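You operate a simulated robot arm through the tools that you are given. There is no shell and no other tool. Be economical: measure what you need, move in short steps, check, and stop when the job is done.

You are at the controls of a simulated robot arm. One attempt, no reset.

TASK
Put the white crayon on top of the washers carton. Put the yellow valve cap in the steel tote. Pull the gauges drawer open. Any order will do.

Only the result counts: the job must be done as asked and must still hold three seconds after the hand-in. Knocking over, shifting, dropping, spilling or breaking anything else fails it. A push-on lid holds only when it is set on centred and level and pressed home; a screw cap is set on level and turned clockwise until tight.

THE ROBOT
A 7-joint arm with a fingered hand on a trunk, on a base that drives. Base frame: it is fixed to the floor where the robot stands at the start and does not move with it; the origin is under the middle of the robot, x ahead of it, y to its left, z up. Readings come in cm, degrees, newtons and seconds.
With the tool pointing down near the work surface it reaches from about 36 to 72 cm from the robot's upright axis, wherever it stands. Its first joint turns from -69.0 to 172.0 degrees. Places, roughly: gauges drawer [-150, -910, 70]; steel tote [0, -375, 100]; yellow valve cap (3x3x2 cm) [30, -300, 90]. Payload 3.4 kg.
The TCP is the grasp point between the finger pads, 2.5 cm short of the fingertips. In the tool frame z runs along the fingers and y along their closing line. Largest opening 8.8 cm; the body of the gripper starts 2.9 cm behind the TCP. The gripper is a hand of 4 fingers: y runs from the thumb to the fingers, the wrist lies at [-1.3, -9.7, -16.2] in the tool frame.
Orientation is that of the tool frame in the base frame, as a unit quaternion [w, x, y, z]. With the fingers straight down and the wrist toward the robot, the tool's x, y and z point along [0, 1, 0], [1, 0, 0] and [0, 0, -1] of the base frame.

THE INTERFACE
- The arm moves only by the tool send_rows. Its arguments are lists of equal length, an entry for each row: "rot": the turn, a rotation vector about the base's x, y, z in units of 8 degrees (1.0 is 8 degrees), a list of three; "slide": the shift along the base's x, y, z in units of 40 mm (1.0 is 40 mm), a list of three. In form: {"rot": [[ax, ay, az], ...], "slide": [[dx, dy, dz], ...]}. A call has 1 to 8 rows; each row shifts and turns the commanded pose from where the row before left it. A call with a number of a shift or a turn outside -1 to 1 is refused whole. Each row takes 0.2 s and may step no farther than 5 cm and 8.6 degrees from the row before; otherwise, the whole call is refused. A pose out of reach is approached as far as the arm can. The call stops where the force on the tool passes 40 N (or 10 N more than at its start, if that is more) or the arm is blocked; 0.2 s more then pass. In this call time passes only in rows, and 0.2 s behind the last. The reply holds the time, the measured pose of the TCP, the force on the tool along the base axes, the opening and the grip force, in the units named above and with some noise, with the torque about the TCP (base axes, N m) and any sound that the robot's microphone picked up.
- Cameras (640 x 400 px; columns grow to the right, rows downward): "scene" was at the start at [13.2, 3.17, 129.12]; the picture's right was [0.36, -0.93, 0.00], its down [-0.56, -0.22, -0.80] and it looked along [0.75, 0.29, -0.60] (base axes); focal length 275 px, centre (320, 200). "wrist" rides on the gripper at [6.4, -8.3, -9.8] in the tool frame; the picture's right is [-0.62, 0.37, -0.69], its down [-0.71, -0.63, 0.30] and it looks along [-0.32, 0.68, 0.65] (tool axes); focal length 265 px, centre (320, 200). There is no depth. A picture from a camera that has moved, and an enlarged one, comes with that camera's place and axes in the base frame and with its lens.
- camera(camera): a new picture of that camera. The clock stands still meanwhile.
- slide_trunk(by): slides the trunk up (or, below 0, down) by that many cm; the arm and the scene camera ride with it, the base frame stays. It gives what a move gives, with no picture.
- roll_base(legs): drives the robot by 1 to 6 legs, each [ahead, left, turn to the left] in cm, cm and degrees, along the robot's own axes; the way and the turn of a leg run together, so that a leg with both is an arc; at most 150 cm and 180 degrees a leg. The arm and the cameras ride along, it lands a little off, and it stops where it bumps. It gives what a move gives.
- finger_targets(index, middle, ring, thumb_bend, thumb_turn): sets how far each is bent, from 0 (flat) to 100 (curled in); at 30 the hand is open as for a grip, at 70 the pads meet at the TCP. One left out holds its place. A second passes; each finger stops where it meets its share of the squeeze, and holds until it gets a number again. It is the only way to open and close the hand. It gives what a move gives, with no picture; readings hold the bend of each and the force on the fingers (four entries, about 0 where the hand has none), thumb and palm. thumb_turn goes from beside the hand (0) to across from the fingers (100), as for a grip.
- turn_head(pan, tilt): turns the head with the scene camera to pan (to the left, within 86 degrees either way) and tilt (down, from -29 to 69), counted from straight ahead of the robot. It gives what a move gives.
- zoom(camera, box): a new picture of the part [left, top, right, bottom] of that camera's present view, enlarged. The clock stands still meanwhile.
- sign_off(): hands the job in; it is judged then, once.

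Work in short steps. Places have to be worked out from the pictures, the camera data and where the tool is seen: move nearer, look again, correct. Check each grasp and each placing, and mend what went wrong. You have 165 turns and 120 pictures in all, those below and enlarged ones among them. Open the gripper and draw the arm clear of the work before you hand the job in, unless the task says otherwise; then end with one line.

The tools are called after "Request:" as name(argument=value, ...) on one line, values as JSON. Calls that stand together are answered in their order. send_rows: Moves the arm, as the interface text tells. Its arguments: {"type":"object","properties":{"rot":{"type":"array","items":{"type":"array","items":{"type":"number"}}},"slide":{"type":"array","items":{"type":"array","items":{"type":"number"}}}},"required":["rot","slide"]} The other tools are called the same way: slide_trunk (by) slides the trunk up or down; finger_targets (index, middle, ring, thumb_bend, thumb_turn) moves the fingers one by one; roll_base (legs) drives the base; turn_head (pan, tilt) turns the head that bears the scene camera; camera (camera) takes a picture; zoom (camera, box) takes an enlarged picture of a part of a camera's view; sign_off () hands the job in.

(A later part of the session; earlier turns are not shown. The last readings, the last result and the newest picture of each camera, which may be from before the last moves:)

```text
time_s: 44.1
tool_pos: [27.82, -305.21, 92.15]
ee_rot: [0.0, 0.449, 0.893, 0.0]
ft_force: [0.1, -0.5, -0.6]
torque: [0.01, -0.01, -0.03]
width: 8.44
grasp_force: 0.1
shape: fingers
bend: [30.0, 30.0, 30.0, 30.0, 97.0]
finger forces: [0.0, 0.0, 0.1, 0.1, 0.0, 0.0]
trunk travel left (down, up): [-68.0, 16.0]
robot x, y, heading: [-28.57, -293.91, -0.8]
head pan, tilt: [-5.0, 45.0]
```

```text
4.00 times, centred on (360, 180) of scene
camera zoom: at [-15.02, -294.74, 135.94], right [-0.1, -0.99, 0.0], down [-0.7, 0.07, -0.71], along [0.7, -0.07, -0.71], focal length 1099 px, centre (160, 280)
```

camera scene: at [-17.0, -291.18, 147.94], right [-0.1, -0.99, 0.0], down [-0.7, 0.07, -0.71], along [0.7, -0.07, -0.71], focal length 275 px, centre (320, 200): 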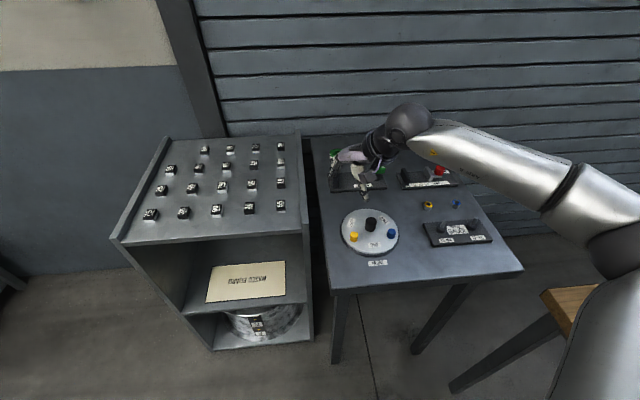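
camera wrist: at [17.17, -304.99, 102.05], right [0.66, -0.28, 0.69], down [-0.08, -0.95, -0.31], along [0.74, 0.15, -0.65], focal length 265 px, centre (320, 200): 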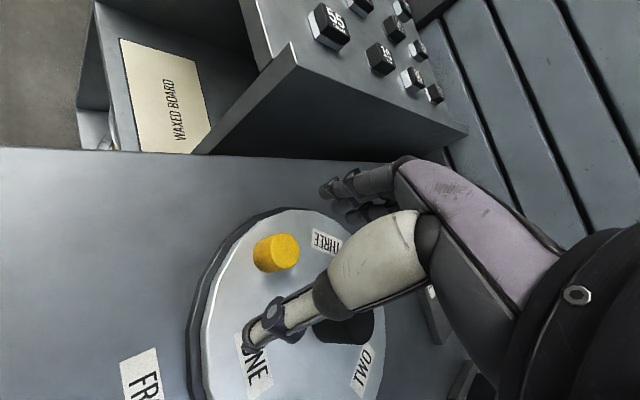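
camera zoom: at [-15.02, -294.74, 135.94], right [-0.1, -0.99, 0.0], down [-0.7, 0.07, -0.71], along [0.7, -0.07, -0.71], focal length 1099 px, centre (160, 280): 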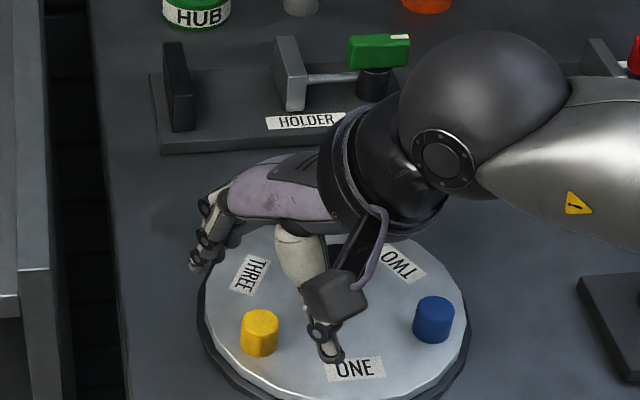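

Clearances look fine and the cap is centred between thumb and fingers. I descend to TCP z≈89.4.

Request:
send_rows(rot=[[0, 0, 0], [0, 0, 0], [0, 0, 0]], slide=[[0.05, 0.05, -0.3], [0, 0, -0.2], [0, 0, -0.17]])

Request:
camera(camera="wrist")

Request:
zoom(camera="scene", box=[300, 160, 400, 240])

```text
time_s: 44.9
tool_pos: [27.64, -304.86, 89.91]
ee_rot: [0.003, 0.449, 0.893, 0.002]
ft_force: [-1.1, -2.2, 10.1]
torque: [0.17, -0.47, -0.08]
width: 8.46
grasp_force: 5.1
shape: fingers
bend: [30.0, 30.0, 30.0, 30.0, 97.0]
finger forces: [0.1, 9.9, 0.1, 0.0, 0.1, 0.1]
trunk travel left (down, up): [-68.0, 16.0]
robot x, y, heading: [-28.27, -293.83, -0.7]
head pan, tilt: [-5.0, 45.0]
```

```text
82 pictures are left
camera wrist: at [17.07, -304.67, 99.66], right [0.66, -0.28, 0.7], down [-0.08, -0.95, -0.31], along [0.75, 0.15, -0.65], focal length 265 px, centre (320, 200)
```

wrist: 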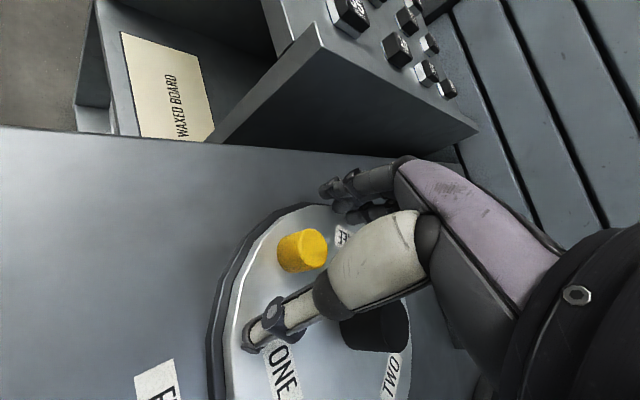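

```text
5.00 times, centred on (350, 200) of scene
camera zoom: at [-15.28, -294.75, 135.99], right [-0.1, -0.99, 0.0], down [-0.7, 0.07, -0.71], along [0.7, -0.07, -0.71], focal length 1374 px, centre (170, 200)
```

zoom: 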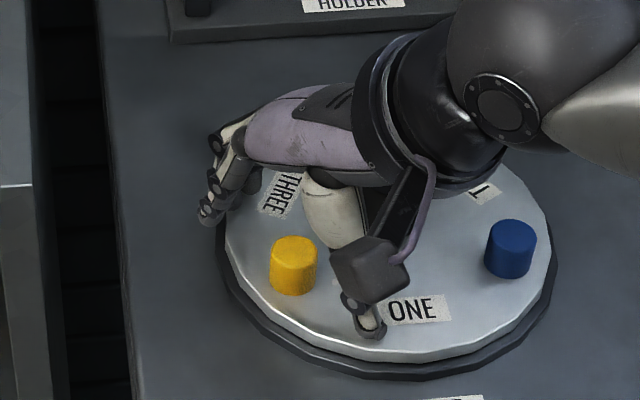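

The middle finger touches the disc (10 N). I raise 4 mm and close.

Request:
send_rows(rot=[[0, 0, 0]], slide=[[0, 0, 0.18]])

Request:
finger_targets(index=50, middle=50, ring=50, thumb_bend=50)

Request:
camera(camera="wrist")

```text
time_s: 45.3
tool_pos: [27.72, -304.86, 90.23]
ee_rot: [0.0, 0.449, 0.894, -0.001]
ft_force: [-0.5, -0.1, -0.5]
torque: [-0.01, -0.02, 0.03]
width: 8.42
grasp_force: 0.1
shape: fingers
bend: [30.0, 30.0, 30.0, 30.0, 97.0]
finger forces: [0.0, 0.1, 0.0, 0.1, 0.1, 0.0]
trunk travel left (down, up): [-68.0, 16.0]
robot x, y, heading: [-28.49, -293.9, -0.8]
head pan, tilt: [-5.0, 45.0]
```

```text
time_s: 46.3
tool_pos: [27.72, -304.77, 90.41]
ee_rot: [0.001, 0.449, 0.894, 0.0]
ft_force: [0.8, 1.3, 6.6]
torque: [0.1, -0.26, 0.01]
width: 4.22
grasp_force: 3.2
shape: fingers
bend: [50.0, 48.0, 50.0, 50.0, 97.0]
finger forces: [0.1, 6.8, 0.0, 0.0, 0.1, 0.0]
trunk travel left (down, up): [-68.0, 16.0]
robot x, y, heading: [-28.2, -293.98, -0.8]
head pan, tilt: [-5.0, 45.0]
```

```text
80 pictures are left
camera wrist: at [17.21, -304.58, 100.19], right [0.66, -0.28, 0.69], down [-0.08, -0.95, -0.3], along [0.74, 0.15, -0.65], focal length 265 px, centre (320, 200)
```

wrist: 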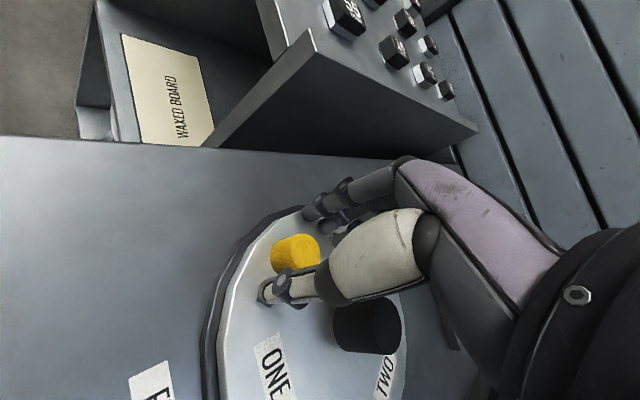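

The middle tip still scrapes the disc; I raise 6 mm more, then close fully.

Request:
send_rows(rot=[[0, 0, 0]], slide=[[0, 0, 0.15]])

Request:
finger_targets(index=75, middle=75, ring=50, thumb_bend=75)

Request:
camera(camera="wrist")

Request:
zoom(camera="scene", box=[300, 160, 400, 240])

```text
time_s: 46.7
tool_pos: [27.7, -304.7, 90.94]
ee_rot: [0.0, 0.449, 0.894, -0.001]
ft_force: [0.6, 0.1, 0.2]
torque: [0.01, 0.02, 0.0]
width: 4.24
grasp_force: 0.0
shape: fingers
bend: [50.0, 50.0, 50.0, 50.0, 97.0]
finger forces: [0.0, 0.0, 0.1, 0.0, 0.1, 0.1]
trunk travel left (down, up): [-68.0, 16.0]
robot x, y, heading: [-28.32, -293.61, -0.6]
head pan, tilt: [-5.0, 45.0]
```

```text
time_s: 47.7
tool_pos: [27.75, -304.78, 90.97]
ee_rot: [0.0, 0.449, 0.893, 0.0]
ft_force: [0.2, -0.1, -0.5]
torque: [0.01, 0.0, 0.02]
width: 1.35
grasp_force: 13.0
shape: fingers
bend: [73.0, 74.0, 50.0, 63.0, 95.0]
finger forces: [10.5, 2.7, 0.0, 0.1, 12.3, 0.0]
trunk travel left (down, up): [-68.0, 16.0]
robot x, y, heading: [-28.3, -294.0, -0.9]
head pan, tilt: [-5.0, 45.0]
```

```text
79 pictures are left
camera wrist: at [17.28, -304.65, 100.76], right [0.67, -0.28, 0.69], down [-0.08, -0.95, -0.3], along [0.74, 0.15, -0.65], focal length 265 px, centre (320, 200)
```

wrist: 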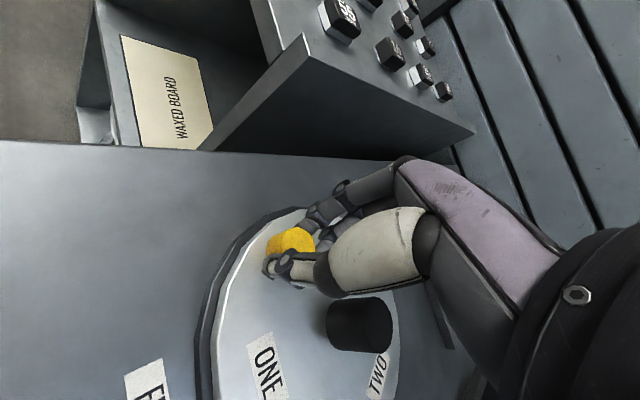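

```text
5.00 times, centred on (350, 200) of scene
camera zoom: at [-15.04, -294.74, 135.94], right [-0.1, -0.99, 0.0], down [-0.7, 0.07, -0.71], along [0.7, -0.07, -0.71], focal length 1374 px, centre (170, 200)
```

zoom: 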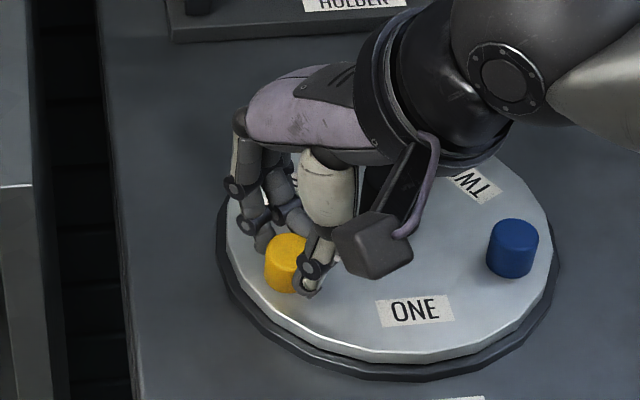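

The grip is on an inner chord: the cap bulges outwards of the pads. I reopen halfway, shift ~7 mm radially outward, and regrip.

Request:
finger_targets(index=50, middle=50, thumb_bend=50)

Request:
zoom(camera="wrist", box=[220, 170, 420, 320])

Request:
zoom(camera="scene", box=[300, 160, 400, 240])

```text
time_s: 48.7
tool_pos: [27.67, -304.72, 90.87]
ee_rot: [0.0, 0.45, 0.893, 0.0]
ft_force: [1.2, -0.4, -0.4]
torque: [0.01, 0.02, 0.01]
width: 4.12
grasp_force: 0.0
shape: fingers
bend: [50.0, 50.0, 50.0, 50.0, 97.0]
finger forces: [0.0, 0.1, 0.1, 0.0, 0.0, 0.0]
trunk travel left (down, up): [-68.0, 16.0]
robot x, y, heading: [-28.06, -293.82, -1.0]
head pan, tilt: [-5.0, 45.0]
```

```text
2.67 times, centred on (320, 245) of wrist
camera zoom: at [17.28, -304.65, 100.75], right [0.67, -0.28, 0.69], down [-0.08, -0.95, -0.3], along [0.74, 0.15, -0.65], focal length 708 px, centre (320, 80)
```

zoom: 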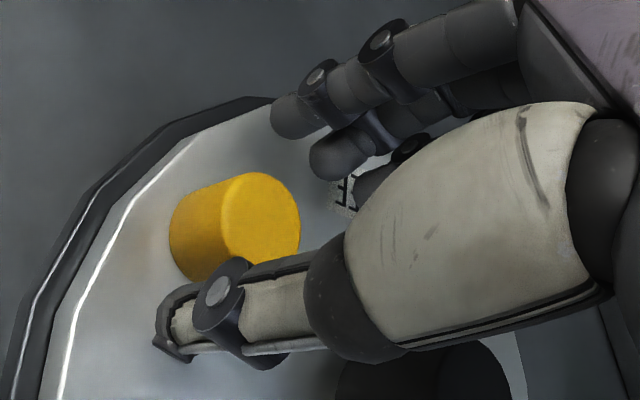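

```text
5.00 times, centred on (350, 200) of scene
camera zoom: at [-15.03, -294.74, 135.94], right [-0.1, -0.99, 0.0], down [-0.7, 0.07, -0.71], along [0.7, -0.07, -0.71], focal length 1374 px, centre (170, 200)
```

zoom: 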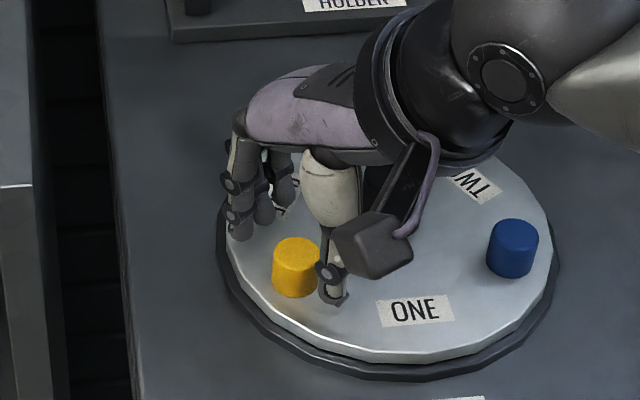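

Cap centre sits about 0.8 cm beyond the thumb line and 0.5 cm toward the thumb. I shift by (-0.8, +0.4) cm and regrip.

Request:
send_rows(rot=[[0, 0, 0]], slide=[[-0.2, 0.1, -0.02]])

Request:
finger_targets(index=75, middle=75, thumb_bend=75)

Request:
zoom(camera="wrist", box=[220, 170, 420, 320])

Request:
zoom(camera="scene", box=[300, 160, 400, 240])

```text
time_s: 49.1
tool_pos: [26.85, -304.4, 90.92]
ee_rot: [0.0, 0.45, 0.893, -0.001]
ft_force: [-0.1, 0.4, 0.0]
torque: [0.0, -0.02, -0.01]
width: 4.11
grasp_force: 0.0
shape: fingers
bend: [50.0, 50.0, 50.0, 50.0, 97.0]
finger forces: [0.0, 0.0, 0.0, 0.0, 0.0, 0.0]
trunk travel left (down, up): [-68.0, 16.0]
robot x, y, heading: [-28.22, -293.78, -0.8]
head pan, tilt: [-5.0, 45.0]
```

```text
time_s: 50.1
tool_pos: [27.02, -304.48, 90.86]
ee_rot: [0.0, 0.449, 0.894, 0.0]
ft_force: [0.8, -0.5, 0.2]
torque: [-0.01, 0.03, -0.01]
width: 0.0
grasp_force: 0.0
shape: fingers
bend: [74.0, 75.0, 50.0, 71.0, 96.0]
finger forces: [0.0, 0.0, 0.1, 0.0, 0.0, 0.0]
trunk travel left (down, up): [-68.0, 16.0]
robot x, y, heading: [-28.38, -294.1, -0.4]
head pan, tilt: [-5.0, 45.0]
```

```text
2.67 times, centred on (320, 245) of wrist
camera zoom: at [16.46, -304.34, 100.69], right [0.67, -0.28, 0.69], down [-0.08, -0.95, -0.3], along [0.74, 0.15, -0.65], focal length 708 px, centre (320, 80)
```

zoom: 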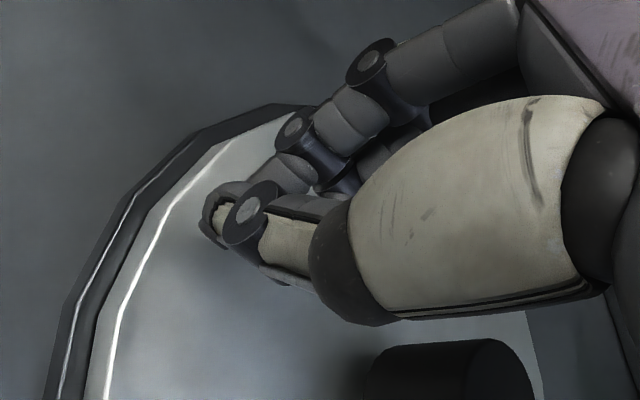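

```text
5.00 times, centred on (350, 200) of scene
camera zoom: at [-15.03, -294.74, 135.94], right [-0.1, -0.99, 0.0], down [-0.7, 0.07, -0.71], along [0.7, -0.07, -0.71], focal length 1374 px, centre (170, 200)
```

zoom: 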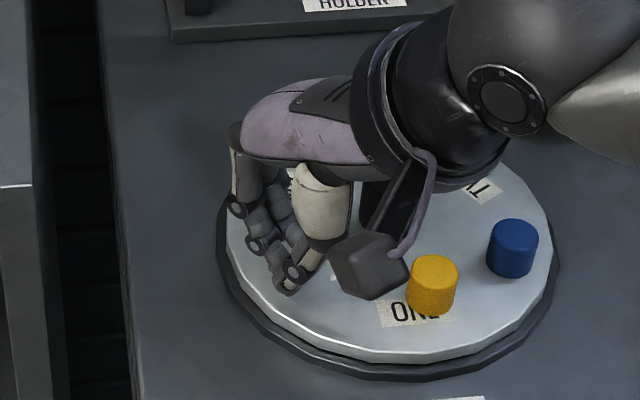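

The cap slipped out and now stands upright near (25.3, -311) by the "ONE" mark; the earlier position was actually centred. I lift the hand straight up, reopen and look.

Request:
send_rows(rot=[[0, 0, 0], [0, 0, 0], [0, 0, 0], [0, 0, 0]], slide=[[0, 0, 0.5], [0, 0, 0.8], [0, 0, 0.8], [0, 0, 0.8]])

Request:
finger_targets(index=30, middle=30, ring=30, thumb_bend=30)

Request:
camera(camera="wrist")

Request:
zoom(camera="scene", box=[300, 150, 420, 240])

```text
time_s: 51.1
tool_pos: [27.06, -304.48, 102.45]
ee_rot: [0.0, 0.448, 0.894, 0.0]
ft_force: [0.9, 0.2, -0.4]
torque: [0.0, -0.02, -0.01]
width: 0.01
grasp_force: 0.1
shape: fingers
bend: [74.0, 75.0, 50.0, 71.0, 96.0]
finger forces: [0.1, 0.1, 0.0, 0.1, 0.0, 0.1]
trunk travel left (down, up): [-68.0, 16.0]
robot x, y, heading: [-28.2, -293.68, -0.8]
head pan, tilt: [-5.0, 45.0]
```

```text
time_s: 52.1
tool_pos: [27.02, -304.49, 102.41]
ee_rot: [0.001, 0.449, 0.893, 0.0]
ft_force: [0.4, 0.0, -0.1]
torque: [0.0, 0.01, -0.01]
width: 8.43
grasp_force: 0.1
shape: fingers
bend: [30.0, 30.0, 30.0, 30.0, 97.0]
finger forces: [0.0, 0.0, 0.0, 0.0, 0.1, 0.1]
trunk travel left (down, up): [-68.0, 16.0]
robot x, y, heading: [-28.28, -293.77, -0.7]
head pan, tilt: [-5.0, 45.0]
```

```text
73 pictures are left
camera wrist: at [16.55, -304.37, 112.21], right [0.67, -0.28, 0.69], down [-0.08, -0.95, -0.3], along [0.74, 0.15, -0.65], focal length 265 px, centre (320, 200)
```

wrist: 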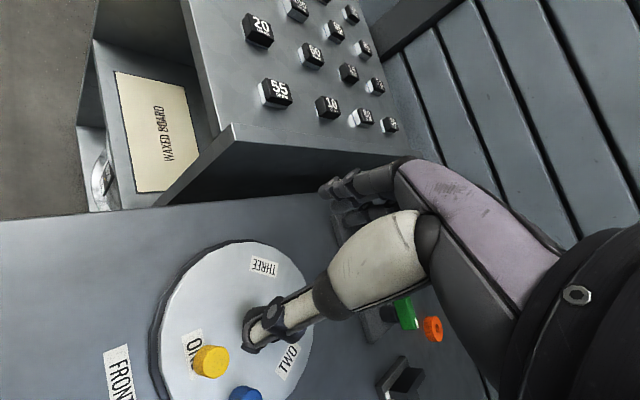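

```text
4.44 times, centred on (360, 195) of scene
camera zoom: at [-15.03, -294.74, 135.94], right [-0.1, -0.99, 0.0], down [-0.7, 0.07, -0.71], along [0.7, -0.07, -0.71], focal length 1221 px, centre (142, 222)
```

zoom: 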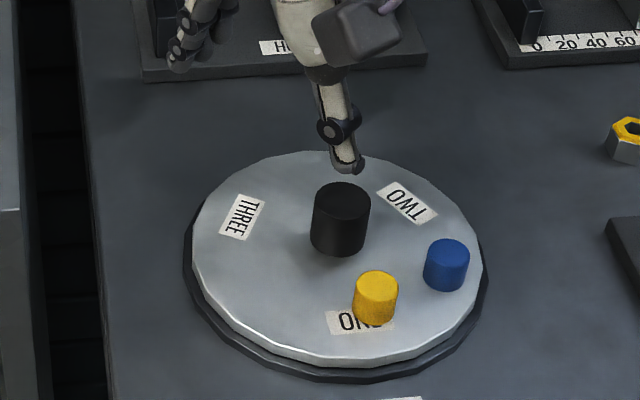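

Cap at (25.3,-310.9), knob (30.6,-310.2), blue (27.3,-315): a yaw of ~72° lets thumb and fingers straddle it without touching either. I retract the arm while yawing, so the base can come 10 cm closer.

Request:
send_rows(rot=[[0, 0, 0.75], [0, 0, 0.75], [0, 0, 0.75], [0, 0, 0.75], [0, 0, 0.75], [0, 0, 0.75]], slide=[[-0.5, -0.27, 0], [-0.5, -0.27, 0], [-0.5, -0.27, 0], [-0.5, -0.27, 0], [-0.5, -0.27, 0], [-0.5, -0.27, 0]])

Request:
camera(camera="scene")

```text
time_s: 53.5
tool_pos: [16.1, -302.6, 100.05]
ee_rot: [-0.043, 0.333, 0.942, 0.018]
ft_force: [0.1, 0.3, -0.2]
torque: [0.0, -0.03, 0.01]
width: 8.46
grasp_force: 0.0
shape: fingers
bend: [30.0, 30.0, 30.0, 30.0, 97.0]
finger forces: [0.1, 0.1, 0.0, 0.0, 0.1, 0.1]
out of reach, approached as far as the arm can: row 1, 2, 3, 4, 5, 6
trunk travel left (down, up): [-68.0, 16.0]
robot x, y, heading: [-28.36, -294.06, -0.6]
head pan, tilt: [-5.0, 45.0]
```

```text
71 pictures are left
camera scene: at [-15.03, -294.7, 135.94], right [-0.1, -0.99, 0.0], down [-0.7, 0.07, -0.71], along [0.7, -0.07, -0.71], focal length 275 px, centre (320, 200)
```

scene: 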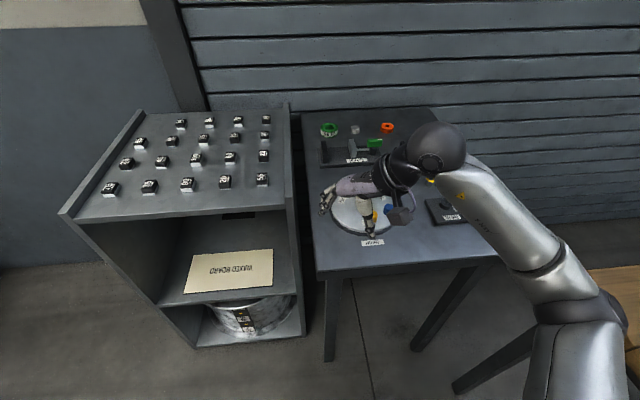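

Yaw tops out near 40° here, so instead I'll use an index–thumb pinch at ~37° yaw with middle and ring curled away from the knob. First I undo the last unreachable command and see where the pose lands.

Request:
send_rows(rot=[[0, 0, 0]], slide=[[0.2, 0, 0.3]])

Request:
finger_targets(middle=100, ring=100, index=50, thumb_bend=45)

Request:
camera(camera="wrist")

Request:
zoom(camera="scene", box=[300, 110, 460, 260])

```text
time_s: 53.9
tool_pos: [16.39, -302.86, 100.75]
ee_rot: [-0.046, 0.336, 0.941, 0.021]
ft_force: [0.4, -0.2, 0.0]
torque: [-0.01, 0.0, 0.0]
width: 8.46
grasp_force: 0.1
shape: fingers
bend: [30.0, 30.0, 30.0, 30.0, 97.0]
finger forces: [0.0, 0.0, 0.0, 0.1, 0.0, 0.0]
out of reach, approached as far as the arm can: row 1
trunk travel left (down, up): [-68.0, 16.0]
robot x, y, heading: [-28.53, -293.72, -0.5]
head pan, tilt: [-5.0, 45.0]
```

```text
time_s: 54.9
tool_pos: [16.6, -302.9, 100.61]
ee_rot: [-0.045, 0.336, 0.941, 0.02]
ft_force: [0.2, -1.0, -0.6]
torque: [0.02, -0.01, 0.0]
width: 4.8
grasp_force: 0.0
shape: fingers
bend: [50.0, 100.0, 100.0, 45.0, 97.0]
finger forces: [0.1, 0.0, 0.0, 0.0, 0.1, 0.0]
trunk travel left (down, up): [-68.0, 16.0]
robot x, y, heading: [-28.17, -293.71, -0.3]
head pan, tilt: [-5.0, 45.0]
```

```text
70 pictures are left
camera wrist: at [7.01, -305.95, 111.04], right [0.76, -0.15, 0.63], down [0.13, -0.92, -0.38], along [0.64, 0.37, -0.68], focal length 265 px, centre (320, 200)
```

wrist: 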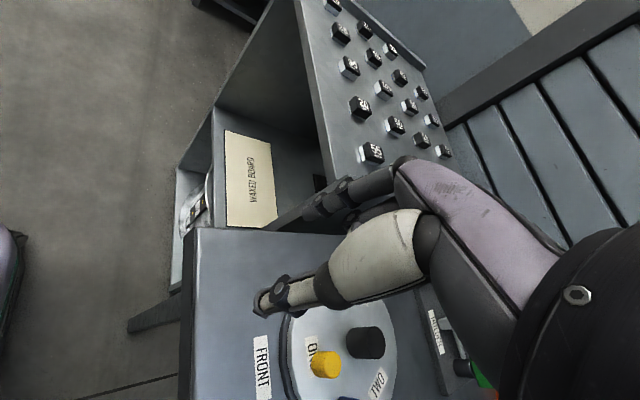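

```text
2.67 times, centred on (380, 185) of scene
camera zoom: at [-15.04, -294.74, 135.94], right [-0.1, -0.99, 0.0], down [-0.7, 0.07, -0.71], along [0.7, -0.07, -0.71], focal length 733 px, centre (160, 240)
```

zoom: 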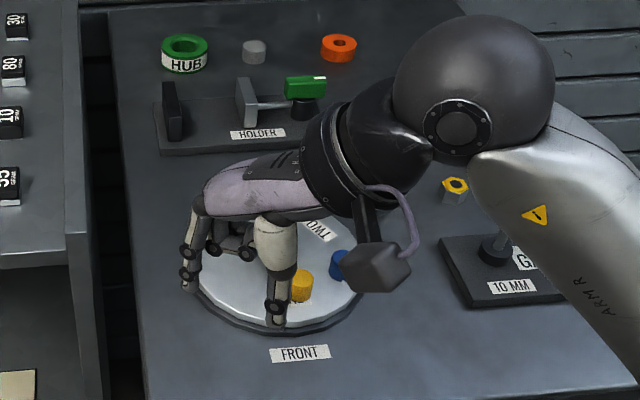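

Curled fingers tuck well above the index tip. Now I send half the reverse motion to see how the commanded pose responds.

Request:
send_rows(rot=[[0, 0, -0.75], [0, 0, -0.75], [0, 0, -0.75]], slide=[[0.45, 0.27, 0], [0.45, 0.27, 0], [0.45, 0.27, 0]])

```text
time_s: 55.7
tool_pos: [21.94, -299.49, 100.57]
ee_rot: [-0.041, 0.477, 0.878, 0.025]
ft_force: [0.0, 0.6, 0.2]
torque: [0.03, 0.01, 0.0]
width: 4.78
grasp_force: 0.1
shape: fingers
bend: [50.0, 100.0, 100.0, 45.0, 97.0]
finger forces: [0.1, 0.1, 0.0, 0.0, 0.0, 0.1]
trunk travel left (down, up): [-68.0, 16.0]
robot x, y, heading: [-28.32, -293.98, -0.7]
head pan, tilt: [-5.0, 45.0]
```

Commands restart from the attained pose. I level the tool, set yaw ≈35° and move the arm to its earlier good reach, then shift the base to (-30, -300).

Request:
send_rows(rot=[[-0.595, -0.344, 0], [0, 0, 0.25]], slide=[[0.7, -0.69, 0], [0.7, -0.69, 0]])

Request:
roll_base(legs=[[-2.1, -6.2, 0]])

Request:
camera(camera="wrist")

```text
time_s: 56.3
tool_pos: [27.65, -305.34, 100.57]
ee_rot: [0.0, 0.46, 0.888, 0.001]
ft_force: [-0.3, 0.9, 0.0]
torque: [-0.01, -0.02, 0.0]
width: 4.79
grasp_force: 0.0
shape: fingers
bend: [50.0, 100.0, 100.0, 45.0, 97.0]
finger forces: [0.0, 0.1, 0.0, 0.0, 0.0, 0.1]
trunk travel left (down, up): [-68.0, 16.0]
robot x, y, heading: [-28.37, -294.15, -0.9]
head pan, tilt: [-5.0, 45.0]
```

```text
time_s: 57.3
tool_pos: [25.31, -311.22, 100.57]
ee_rot: [0.001, 0.461, 0.887, -0.001]
ft_force: [-1.3, -1.1, 0.8]
torque: [-0.02, 0.0, 0.0]
width: 4.79
grasp_force: 0.1
shape: fingers
bend: [50.0, 100.0, 100.0, 45.0, 97.0]
finger forces: [0.0, 0.0, 0.1, 0.0, 0.1, 0.1]
trunk travel left (down, up): [-68.0, 16.0]
robot x, y, heading: [-30.31, -300.05, -0.9]
head pan, tilt: [-5.0, 45.0]
```

```text
68 pictures are left
camera wrist: at [14.83, -310.87, 110.34], right [0.66, -0.3, 0.69], down [-0.1, -0.95, -0.31], along [0.75, 0.13, -0.65], focal length 265 px, centre (320, 200)
```

wrist: 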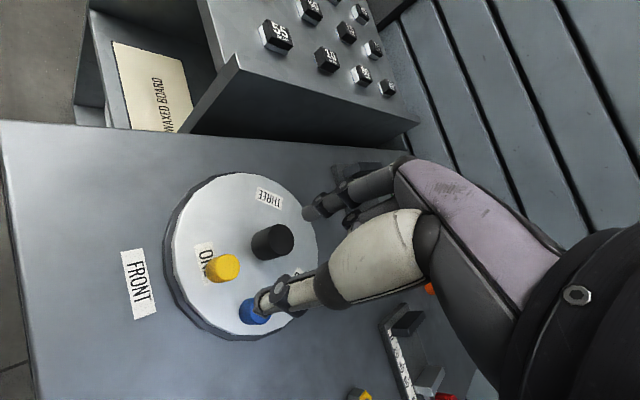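

Cap measured at (25.6, -311.0). I nudge x by 0.4 cm and descend to z≈92.5.

Request:
send_rows(rot=[[0, 0, 0], [0, 0, 0], [0, 0, 0]], slide=[[0.1, 0, -0.7], [0, 0, -0.7], [0, 0, -0.6]])

Request:
zoom(camera="wrist", box=[220, 170, 420, 320])

Request:
zoom(camera="scene", box=[290, 130, 410, 220])

```text
time_s: 58.1
tool_pos: [25.97, -311.22, 92.39]
ee_rot: [0.0, 0.46, 0.888, 0.001]
ft_force: [-0.3, 0.5, 0.4]
torque: [0.02, -0.04, -0.01]
width: 4.75
grasp_force: 0.2
shape: fingers
bend: [50.0, 100.0, 100.0, 45.0, 97.0]
finger forces: [0.1, 0.0, 0.0, 0.0, 0.1, 0.0]
trunk travel left (down, up): [-68.0, 16.0]
robot x, y, heading: [-30.26, -300.05, -0.6]
head pan, tilt: [-5.0, 45.0]
```

```text
2.67 times, centred on (320, 245) of wrist
camera zoom: at [15.41, -310.71, 102.14], right [0.66, -0.3, 0.69], down [-0.1, -0.95, -0.31], along [0.75, 0.13, -0.65], focal length 708 px, centre (320, 80)
```

zoom: 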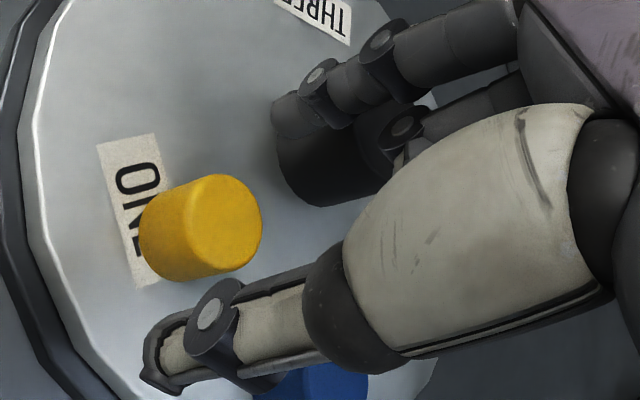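

```text
4.44 times, centred on (350, 175) of scene
camera zoom: at [-17.18, -300.86, 135.94], right [-0.1, -0.99, 0.0], down [-0.7, 0.07, -0.71], along [0.7, -0.07, -0.71], focal length 1221 px, centre (187, 311)
```

zoom: 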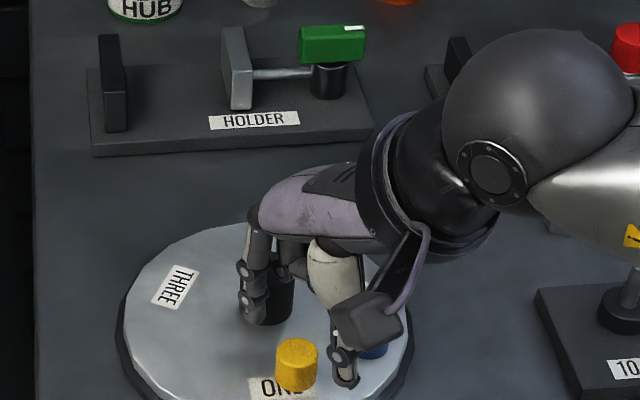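

Index clears the knob by a few mm. I bring index to 55 and step down 8 mm, watching force.

Request:
finger_targets(index=55)

Request:
send_rows(rot=[[0, 0, 0], [0, 0, 0]], slide=[[0, 0, -0.1], [0, 0, -0.1]])

Request:
zoom(camera="wrist", box=[220, 170, 420, 320])

Request:
zoom(camera="scene", box=[320, 160, 400, 220])

```text
time_s: 59.1
tool_pos: [26.01, -311.24, 92.35]
ee_rot: [0.0, 0.461, 0.887, 0.0]
ft_force: [0.8, 0.2, -0.3]
torque: [-0.01, -0.01, -0.01]
width: 4.24
grasp_force: 0.1
shape: fingers
bend: [55.0, 100.0, 100.0, 45.0, 97.0]
finger forces: [0.0, 0.0, 0.0, 0.1, 0.0, 0.0]
trunk travel left (down, up): [-68.0, 16.0]
robot x, y, heading: [-30.38, -300.05, -0.9]
head pan, tilt: [-5.0, 45.0]
```

```text
time_s: 59.7
tool_pos: [25.82, -311.07, 91.66]
ee_rot: [0.0, 0.462, 0.887, 0.001]
ft_force: [0.7, -0.3, 0.2]
torque: [0.01, 0.0, -0.02]
width: 4.22
grasp_force: 0.0
shape: fingers
bend: [55.0, 100.0, 100.0, 45.0, 97.0]
finger forces: [0.0, 0.0, 0.1, 0.0, 0.0, 0.1]
trunk travel left (down, up): [-68.0, 16.0]
robot x, y, heading: [-30.43, -299.52, -0.8]
head pan, tilt: [-5.0, 45.0]
```

```text
2.67 times, centred on (320, 245) of wrist
camera zoom: at [15.27, -310.71, 101.45], right [0.66, -0.3, 0.69], down [-0.1, -0.95, -0.3], along [0.75, 0.13, -0.65], focal length 708 px, centre (320, 80)
```

zoom: 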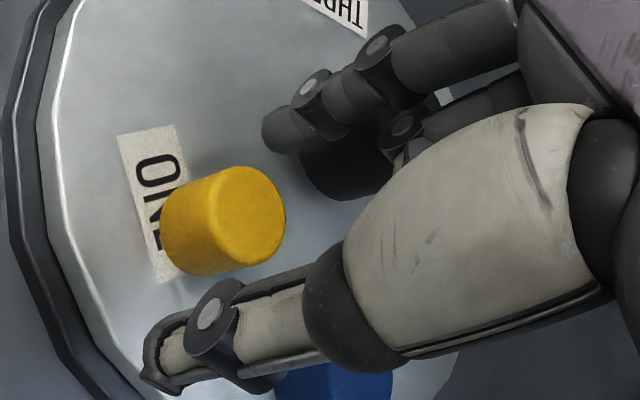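

```text
6.67 times, centred on (360, 190) of scene
camera zoom: at [-17.22, -300.86, 135.94], right [-0.1, -0.99, 0.0], down [-0.7, 0.07, -0.71], along [0.7, -0.07, -0.71], focal length 1832 px, centre (53, 267)
```

zoom: 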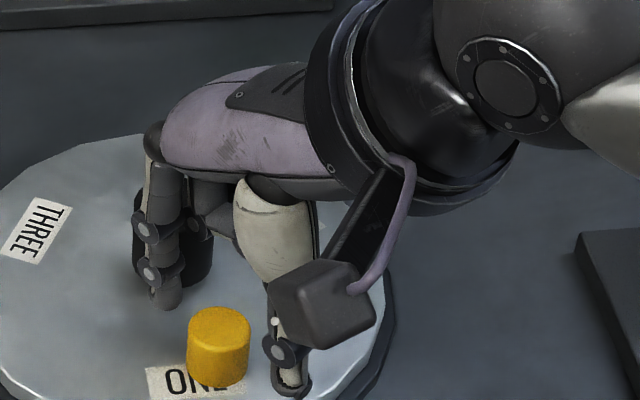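

No contact yet. I step down another 8 mm.

Request:
send_rows(rot=[[0, 0, 0], [0, 0, 0]], slide=[[0, 0, -0.1], [0, 0, -0.1]])

Request:
zoom(camera="wrist", box=[220, 170, 420, 320])

```text
time_s: 60.3
tool_pos: [25.78, -311.04, 90.87]
ee_rot: [0.001, 0.461, 0.887, 0.001]
ft_force: [0.0, -0.2, 0.5]
torque: [-0.03, 0.0, 0.0]
width: 4.21
grasp_force: 0.0
shape: fingers
bend: [55.0, 100.0, 100.0, 45.0, 97.0]
finger forces: [0.1, 0.1, 0.0, 0.0, 0.1, 0.1]
trunk travel left (down, up): [-68.0, 16.0]
robot x, y, heading: [-30.33, -300.14, -0.7]
head pan, tilt: [-5.0, 45.0]
```

```text
2.67 times, centred on (320, 245) of wrist
camera zoom: at [15.25, -310.72, 100.73], right [0.66, -0.3, 0.69], down [-0.1, -0.95, -0.31], along [0.75, 0.13, -0.65], focal length 708 px, centre (320, 80)
```

zoom: 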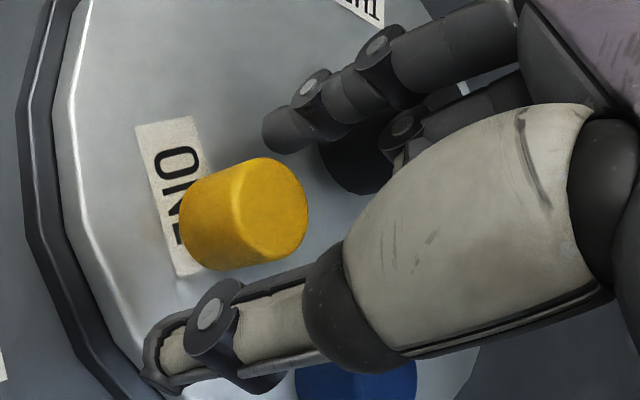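

Clear of contact and the cap is centred on the pinch point. I go 3 mm lower and close index and thumb.

Request:
send_rows(rot=[[0, 0, 0]], slide=[[0, 0, -0.08]])

Request:
finger_targets(index=75, thumb_bend=75)

Request:
zoom(camera="wrist", box=[220, 170, 420, 320])

Request:
zoom(camera="scene", box=[320, 160, 400, 220])

```text
time_s: 60.7
tool_pos: [25.77, -311.13, 90.72]
ee_rot: [0.0, 0.461, 0.888, 0.0]
ft_force: [0.1, 0.1, -1.0]
torque: [0.01, 0.0, 0.0]
width: 4.22
grasp_force: 0.0
shape: fingers
bend: [55.0, 100.0, 100.0, 45.0, 97.0]
finger forces: [0.1, 0.0, 0.1, 0.1, 0.1, 0.0]
trunk travel left (down, up): [-68.0, 16.0]
robot x, y, heading: [-30.53, -299.88, -0.8]
head pan, tilt: [-5.0, 45.0]
```

```text
time_s: 61.7
tool_pos: [25.82, -311.1, 90.59]
ee_rot: [0.0, 0.461, 0.887, 0.0]
ft_force: [0.3, 0.2, 0.0]
torque: [0.04, 0.0, 0.01]
width: 1.24
grasp_force: 9.2
shape: fingers
bend: [73.0, 100.0, 100.0, 63.0, 97.0]
finger forces: [10.1, 0.1, 0.1, 0.0, 9.6, 0.0]
trunk travel left (down, up): [-68.0, 16.0]
robot x, y, heading: [-30.4, -299.9, -0.9]
head pan, tilt: [-5.0, 45.0]
```

```text
2.67 times, centred on (320, 245) of wrist
camera zoom: at [15.28, -310.7, 100.41], right [0.66, -0.3, 0.69], down [-0.1, -0.95, -0.3], along [0.75, 0.13, -0.65], focal length 708 px, centre (320, 80)
```

zoom: 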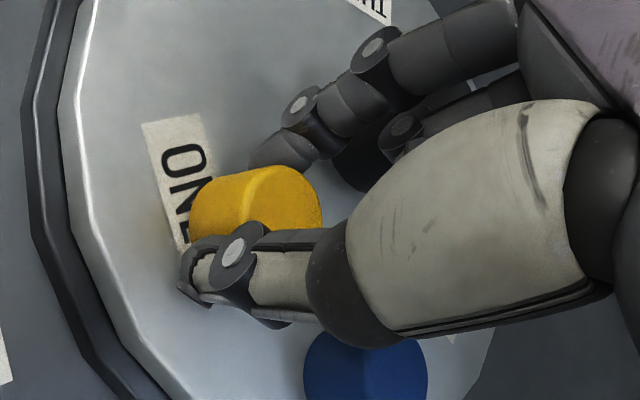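

```text
6.67 times, centred on (360, 190) of scene
camera zoom: at [-17.22, -300.86, 135.94], right [-0.1, -0.99, 0.0], down [-0.7, 0.07, -0.71], along [0.7, -0.07, -0.71], focal length 1832 px, centre (53, 267)
```

zoom: 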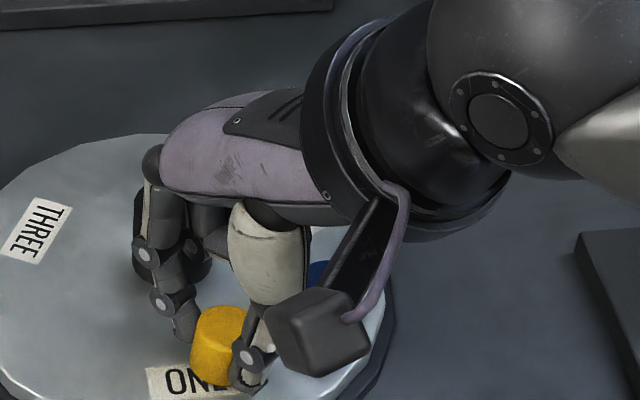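

A good pinch at 10 N. I lift slowly and check.

Request:
send_rows(rot=[[0, 0, 0], [0, 0, 0], [0, 0, 0], [0, 0, 0], [0, 0, 0]], slide=[[0, 0, 0.15], [0, 0, 0.25], [0, 0, 0.4], [0, 0, 0.5], [0, 0, 0.5]])

Request:
camera(camera="wrist")

```text
time_s: 62.9
tool_pos: [25.71, -311.13, 97.81]
ee_rot: [0.0, 0.461, 0.887, 0.0]
ft_force: [1.0, 0.4, 0.8]
torque: [0.03, 0.02, -0.01]
width: 1.22
grasp_force: 10.2
shape: fingers
bend: [73.0, 100.0, 100.0, 63.0, 97.0]
finger forces: [10.2, 0.0, 0.0, 0.0, 9.6, 0.0]
trunk travel left (down, up): [-68.0, 16.0]
robot x, y, heading: [-30.61, -299.96, -0.6]
head pan, tilt: [-5.0, 45.0]
```

```text
60 pictures are left
camera wrist: at [15.24, -310.72, 107.66], right [0.66, -0.29, 0.69], down [-0.1, -0.95, -0.3], along [0.75, 0.13, -0.65], focal length 265 px, centre (320, 200)
```

wrist: 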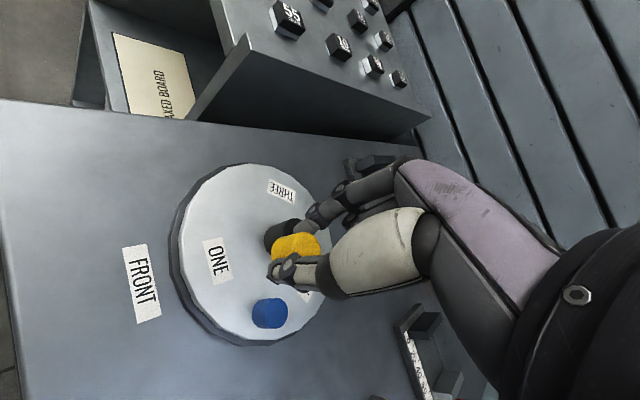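

The cap is held securely. I raise the trunk, retract the arm, and look toward the tote before turning.

Request:
slide_trunk(by=15)

Request:
send_rows(rot=[[0, 0, -0.8], [0, 0, -0.8], [0, 0, -0.8], [0, 0, -0.8]], slide=[[-0.7, 0.2, 0], [-0.7, 0.2, 0], [-0.7, 0.2, 0], [-0.7, 0.2, 0]])

Request:
turn_head(pan=-70, tilt=45)

Request:
camera(camera="scene")

```text
time_s: 64.6
tool_pos: [25.84, -311.21, 112.73]
ee_rot: [0.001, 0.461, 0.888, 0.001]
ft_force: [0.5, 0.1, 0.1]
torque: [0.04, 0.02, 0.01]
width: 1.24
grasp_force: 10.1
shape: fingers
bend: [73.0, 100.0, 100.0, 63.0, 97.0]
finger forces: [10.3, 0.1, 0.1, 0.1, 9.5, 0.0]
trunk travel left (down, up): [-83.0, 1.0]
robot x, y, heading: [-30.56, -300.24, -0.7]
head pan, tilt: [-5.0, 45.0]
```

```text
time_s: 65.6
tool_pos: [14.57, -307.89, 112.95]
ee_rot: [0.001, 0.647, 0.763, 0.0]
ft_force: [0.2, 0.1, -0.2]
torque: [0.0, 0.01, 0.01]
width: 1.21
grasp_force: 10.0
shape: fingers
bend: [73.0, 100.0, 100.0, 63.0, 97.0]
finger forces: [10.2, 0.1, 0.0, 0.0, 9.5, 0.0]
trunk travel left (down, up): [-83.0, 1.0]
robot x, y, heading: [-30.27, -300.02, -0.9]
head pan, tilt: [-5.0, 45.0]
```

```text
time_s: 67.0
tool_pos: [14.64, -308.15, 112.91]
ee_rot: [0.001, 0.645, 0.764, 0.0]
ft_force: [-0.4, -0.2, 0.0]
torque: [-0.02, 0.01, -0.01]
width: 1.22
grasp_force: 10.2
shape: fingers
bend: [73.0, 100.0, 100.0, 63.0, 97.0]
finger forces: [10.1, 0.0, 0.1, 0.0, 9.5, 0.0]
trunk travel left (down, up): [-83.0, 1.0]
robot x, y, heading: [-30.51, -299.84, -0.7]
head pan, tilt: [-70.0, 45.0]
```

```text
59 pictures are left
camera scene: at [-22.62, -307.72, 150.94], right [-0.94, -0.33, 0.0], down [-0.23, 0.67, -0.71], along [0.23, -0.67, -0.71], focal length 275 px, centre (320, 200)
```

scene: 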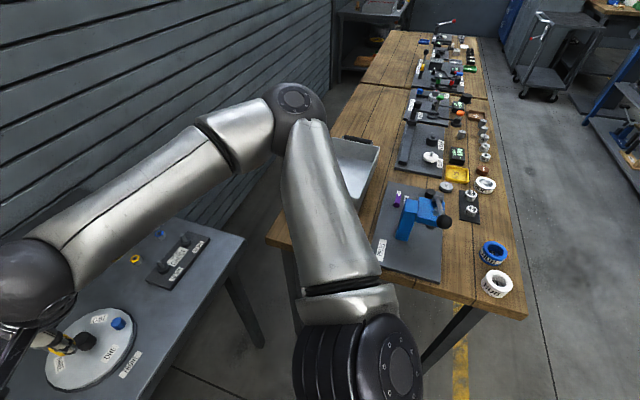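

I turn the base right by 76° in place (hand at z≈113 clears the table items), then look again.

Request:
roll_base(legs=[[0, 0, -80]])

Request:
turn_head(pan=15, tilt=45)

Request:
camera(camera="scene")

Request:
camera(camera="wrist")

```text
time_s: 70.8
tool_pos: [-29.47, -345.78, 112.86]
ee_rot: [0.001, 0.984, 0.178, 0.0]
ft_force: [0.5, -0.2, -0.9]
torque: [-0.03, 0.01, -0.01]
width: 1.24
grasp_force: 9.6
shape: fingers
bend: [73.0, 100.0, 100.0, 63.0, 97.0]
finger forces: [10.1, 0.0, 0.0, 0.0, 9.6, 0.0]
trunk travel left (down, up): [-83.0, 1.0]
robot x, y, heading: [-30.09, -300.08, -79.8]
head pan, tilt: [-70.0, 45.0]
```

```text
time_s: 72.4
tool_pos: [-29.68, -345.71, 112.82]
ee_rot: [0.0, 0.984, 0.179, 0.0]
ft_force: [-0.2, 0.8, -0.4]
torque: [0.02, 0.05, -0.04]
width: 1.2
grasp_force: 9.4
shape: fingers
bend: [73.0, 100.0, 100.0, 63.0, 97.0]
finger forces: [10.1, 0.0, 0.0, 0.0, 9.5, 0.0]
trunk travel left (down, up): [-83.0, 1.0]
robot x, y, heading: [-30.82, -299.93, -79.5]
head pan, tilt: [15.0, 45.0]
```

```text
58 pictures are left
camera scene: at [-25.95, -312.25, 150.94], right [-0.9, -0.43, 0.0], down [-0.3, 0.64, -0.71], along [0.3, -0.64, -0.71], focal length 275 px, centre (320, 200)
```

scene: 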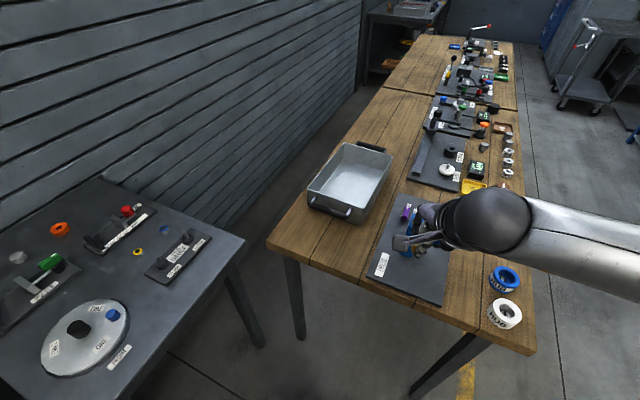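

```text
57 pictures are left
camera wrist: at [-26.51, -335.72, 122.68], right [-0.45, -0.56, 0.69], down [-0.89, 0.34, -0.3], along [-0.06, -0.75, -0.65], focal length 265 px, centre (320, 200)
```

wrist: 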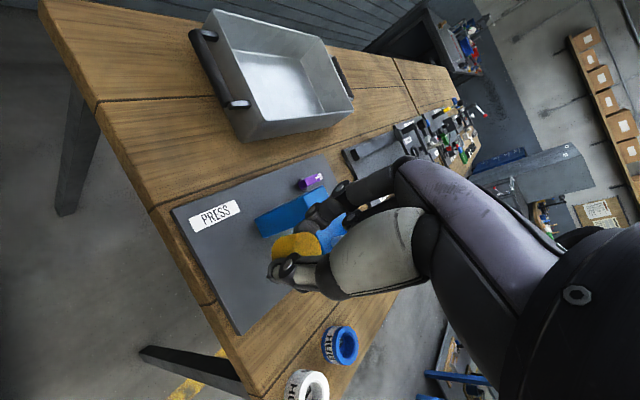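

Tote centre ≈(-5.5, -378), rim z≈98. I move the base to about (-20, -304) to bring it in reach.

Request:
roll_base(legs=[[5.5, 9.5, 0]])

Request:
send_rows(rot=[[0, 0, 0], [0, 0, 0], [0, 0, 0], [0, 0, 0], [0, 0, 0]], slide=[[0.6, -0.9, 0], [0.6, -0.9, 0], [0.6, -0.9, 0], [0.6, -0.9, 0], [0.6, -0.9, 0]])

Request:
camera(camera="scene")

Request:
camera(camera="wrist")

```text
time_s: 73.5
tool_pos: [-19.37, -349.44, 112.82]
ee_rot: [0.002, 0.984, 0.179, 0.0]
ft_force: [0.3, -0.3, -0.3]
torque: [0.02, -0.02, 0.01]
width: 1.24
grasp_force: 9.4
shape: fingers
bend: [73.0, 100.0, 100.0, 63.0, 97.0]
finger forces: [10.2, 0.0, 0.0, 0.0, 9.5, 0.0]
trunk travel left (down, up): [-83.0, 1.0]
robot x, y, heading: [-20.13, -303.69, -79.6]
head pan, tilt: [15.0, 45.0]
```

```text
time_s: 74.8
tool_pos: [-7.15, -367.31, 112.76]
ee_rot: [-0.001, 0.984, 0.179, -0.001]
ft_force: [0.4, -0.3, -0.2]
torque: [0.0, 0.0, 0.04]
width: 1.23
grasp_force: 9.8
shape: fingers
bend: [73.0, 100.0, 100.0, 63.0, 97.0]
finger forces: [10.2, 0.0, 0.0, 0.0, 9.6, 0.0]
trunk travel left (down, up): [-83.0, 1.0]
robot x, y, heading: [-19.75, -303.94, -80.0]
head pan, tilt: [15.0, 45.0]
```

```text
56 pictures are left
camera scene: at [-15.48, -316.02, 150.92], right [-0.9, -0.43, 0.0], down [-0.3, 0.64, -0.71], along [0.3, -0.64, -0.71], focal length 275 px, centre (320, 200)
```

scene: 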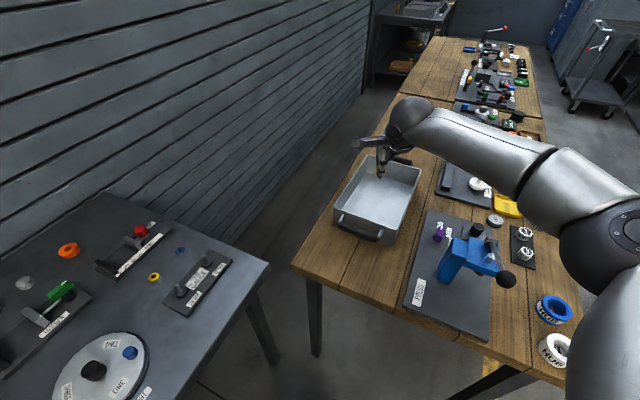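

```text
55 pictures are left
camera wrist: at [-3.99, -357.35, 122.56], right [-0.45, -0.56, 0.69], down [-0.89, 0.34, -0.3], along [-0.06, -0.75, -0.65], focal length 265 px, centre (320, 200)
```

wrist: 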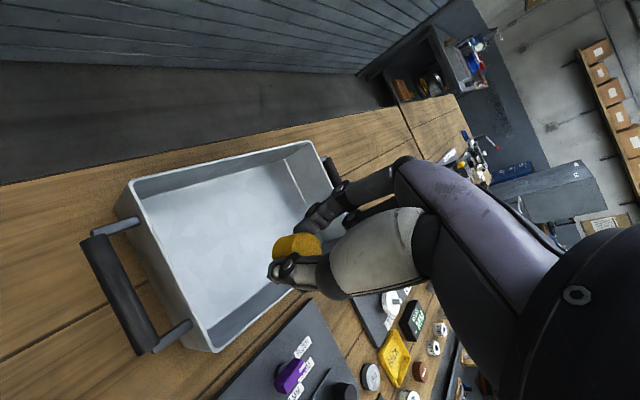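

The tote interior spans x -12.5..3, y -389..-365. I move to (-5.5, -374) at height first.

Request:
send_rows(rot=[[0, 0, 0], [0, 0, 0], [0, 0, 0]], slide=[[0.2, -0.55, -0.3], [0.2, -0.55, -0.3], [0, -0.55, -0.3]])

Request:
camera(camera="wrist")

```text
time_s: 75.5
tool_pos: [-5.5, -373.85, 109.24]
ee_rot: [-0.001, 0.984, 0.18, -0.001]
ft_force: [0.2, 0.1, -0.5]
torque: [0.03, 0.02, 0.0]
width: 1.21
grasp_force: 9.5
shape: fingers
bend: [73.0, 100.0, 100.0, 63.0, 97.0]
finger forces: [10.0, 0.0, 0.0, 0.1, 9.4, 0.1]
trunk travel left (down, up): [-83.0, 1.0]
robot x, y, heading: [-20.07, -303.43, -79.7]
head pan, tilt: [15.0, 45.0]
```

```text
54 pictures are left
camera wrist: at [-2.37, -363.8, 119.13], right [-0.45, -0.56, 0.69], down [-0.89, 0.34, -0.3], along [-0.06, -0.75, -0.65], focal length 265 px, centre (320, 200)
```

wrist: 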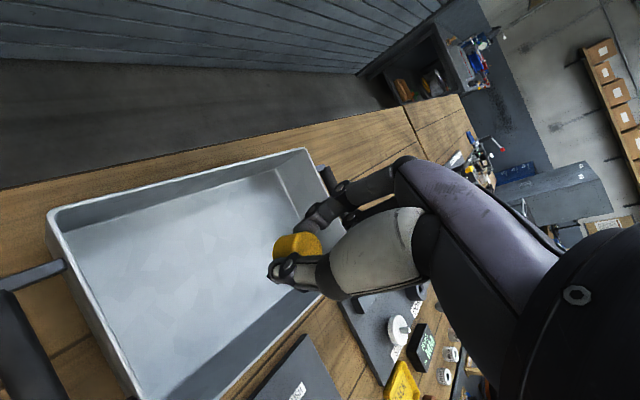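

Well over the tote. I lower via the trunk by 13 cm.

Request:
slide_trunk(by=-13)

Request:
camera(camera="wrist")

Request:
camera(camera="scene")

```text
time_s: 77.1
tool_pos: [-5.75, -373.94, 96.43]
ee_rot: [0.001, 0.984, 0.179, 0.001]
ft_force: [-0.5, 0.6, -0.3]
torque: [-0.03, -0.01, 0.06]
width: 1.21
grasp_force: 9.7
shape: fingers
bend: [73.0, 100.0, 100.0, 63.0, 97.0]
finger forces: [10.0, 0.0, 0.0, 0.0, 9.4, 0.2]
trunk travel left (down, up): [-70.0, 14.0]
robot x, y, heading: [-20.17, -304.05, -79.8]
head pan, tilt: [15.0, 45.0]
```

```text
53 pictures are left
camera wrist: at [-2.62, -363.81, 106.21], right [-0.45, -0.56, 0.69], down [-0.89, 0.34, -0.3], along [-0.06, -0.75, -0.65], focal length 265 px, centre (320, 200)
```

wrist: 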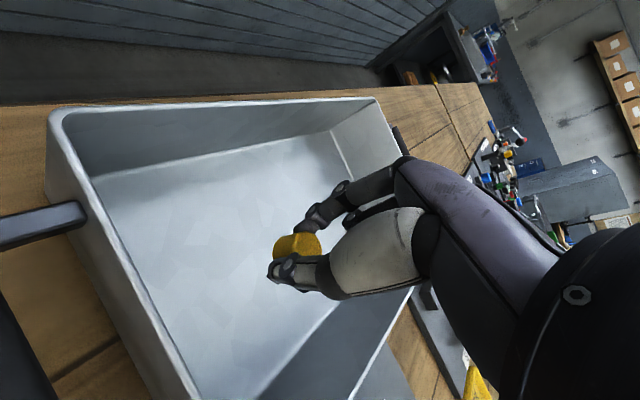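

```text
52 pictures are left
camera scene: at [-15.67, -315.85, 137.94], right [-0.9, -0.43, 0.0], down [-0.3, 0.64, -0.71], along [0.3, -0.64, -0.71], focal length 275 px, centre (320, 200)
```

scene: 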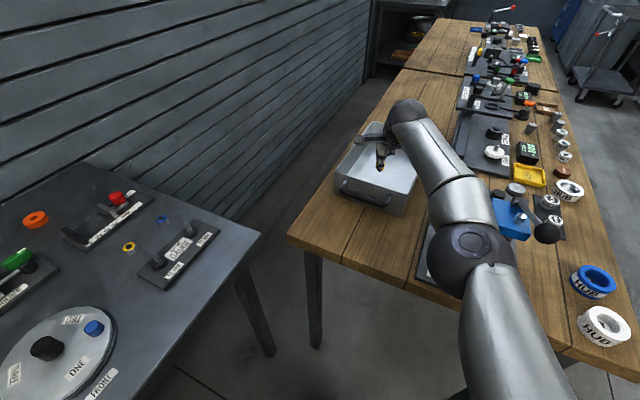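

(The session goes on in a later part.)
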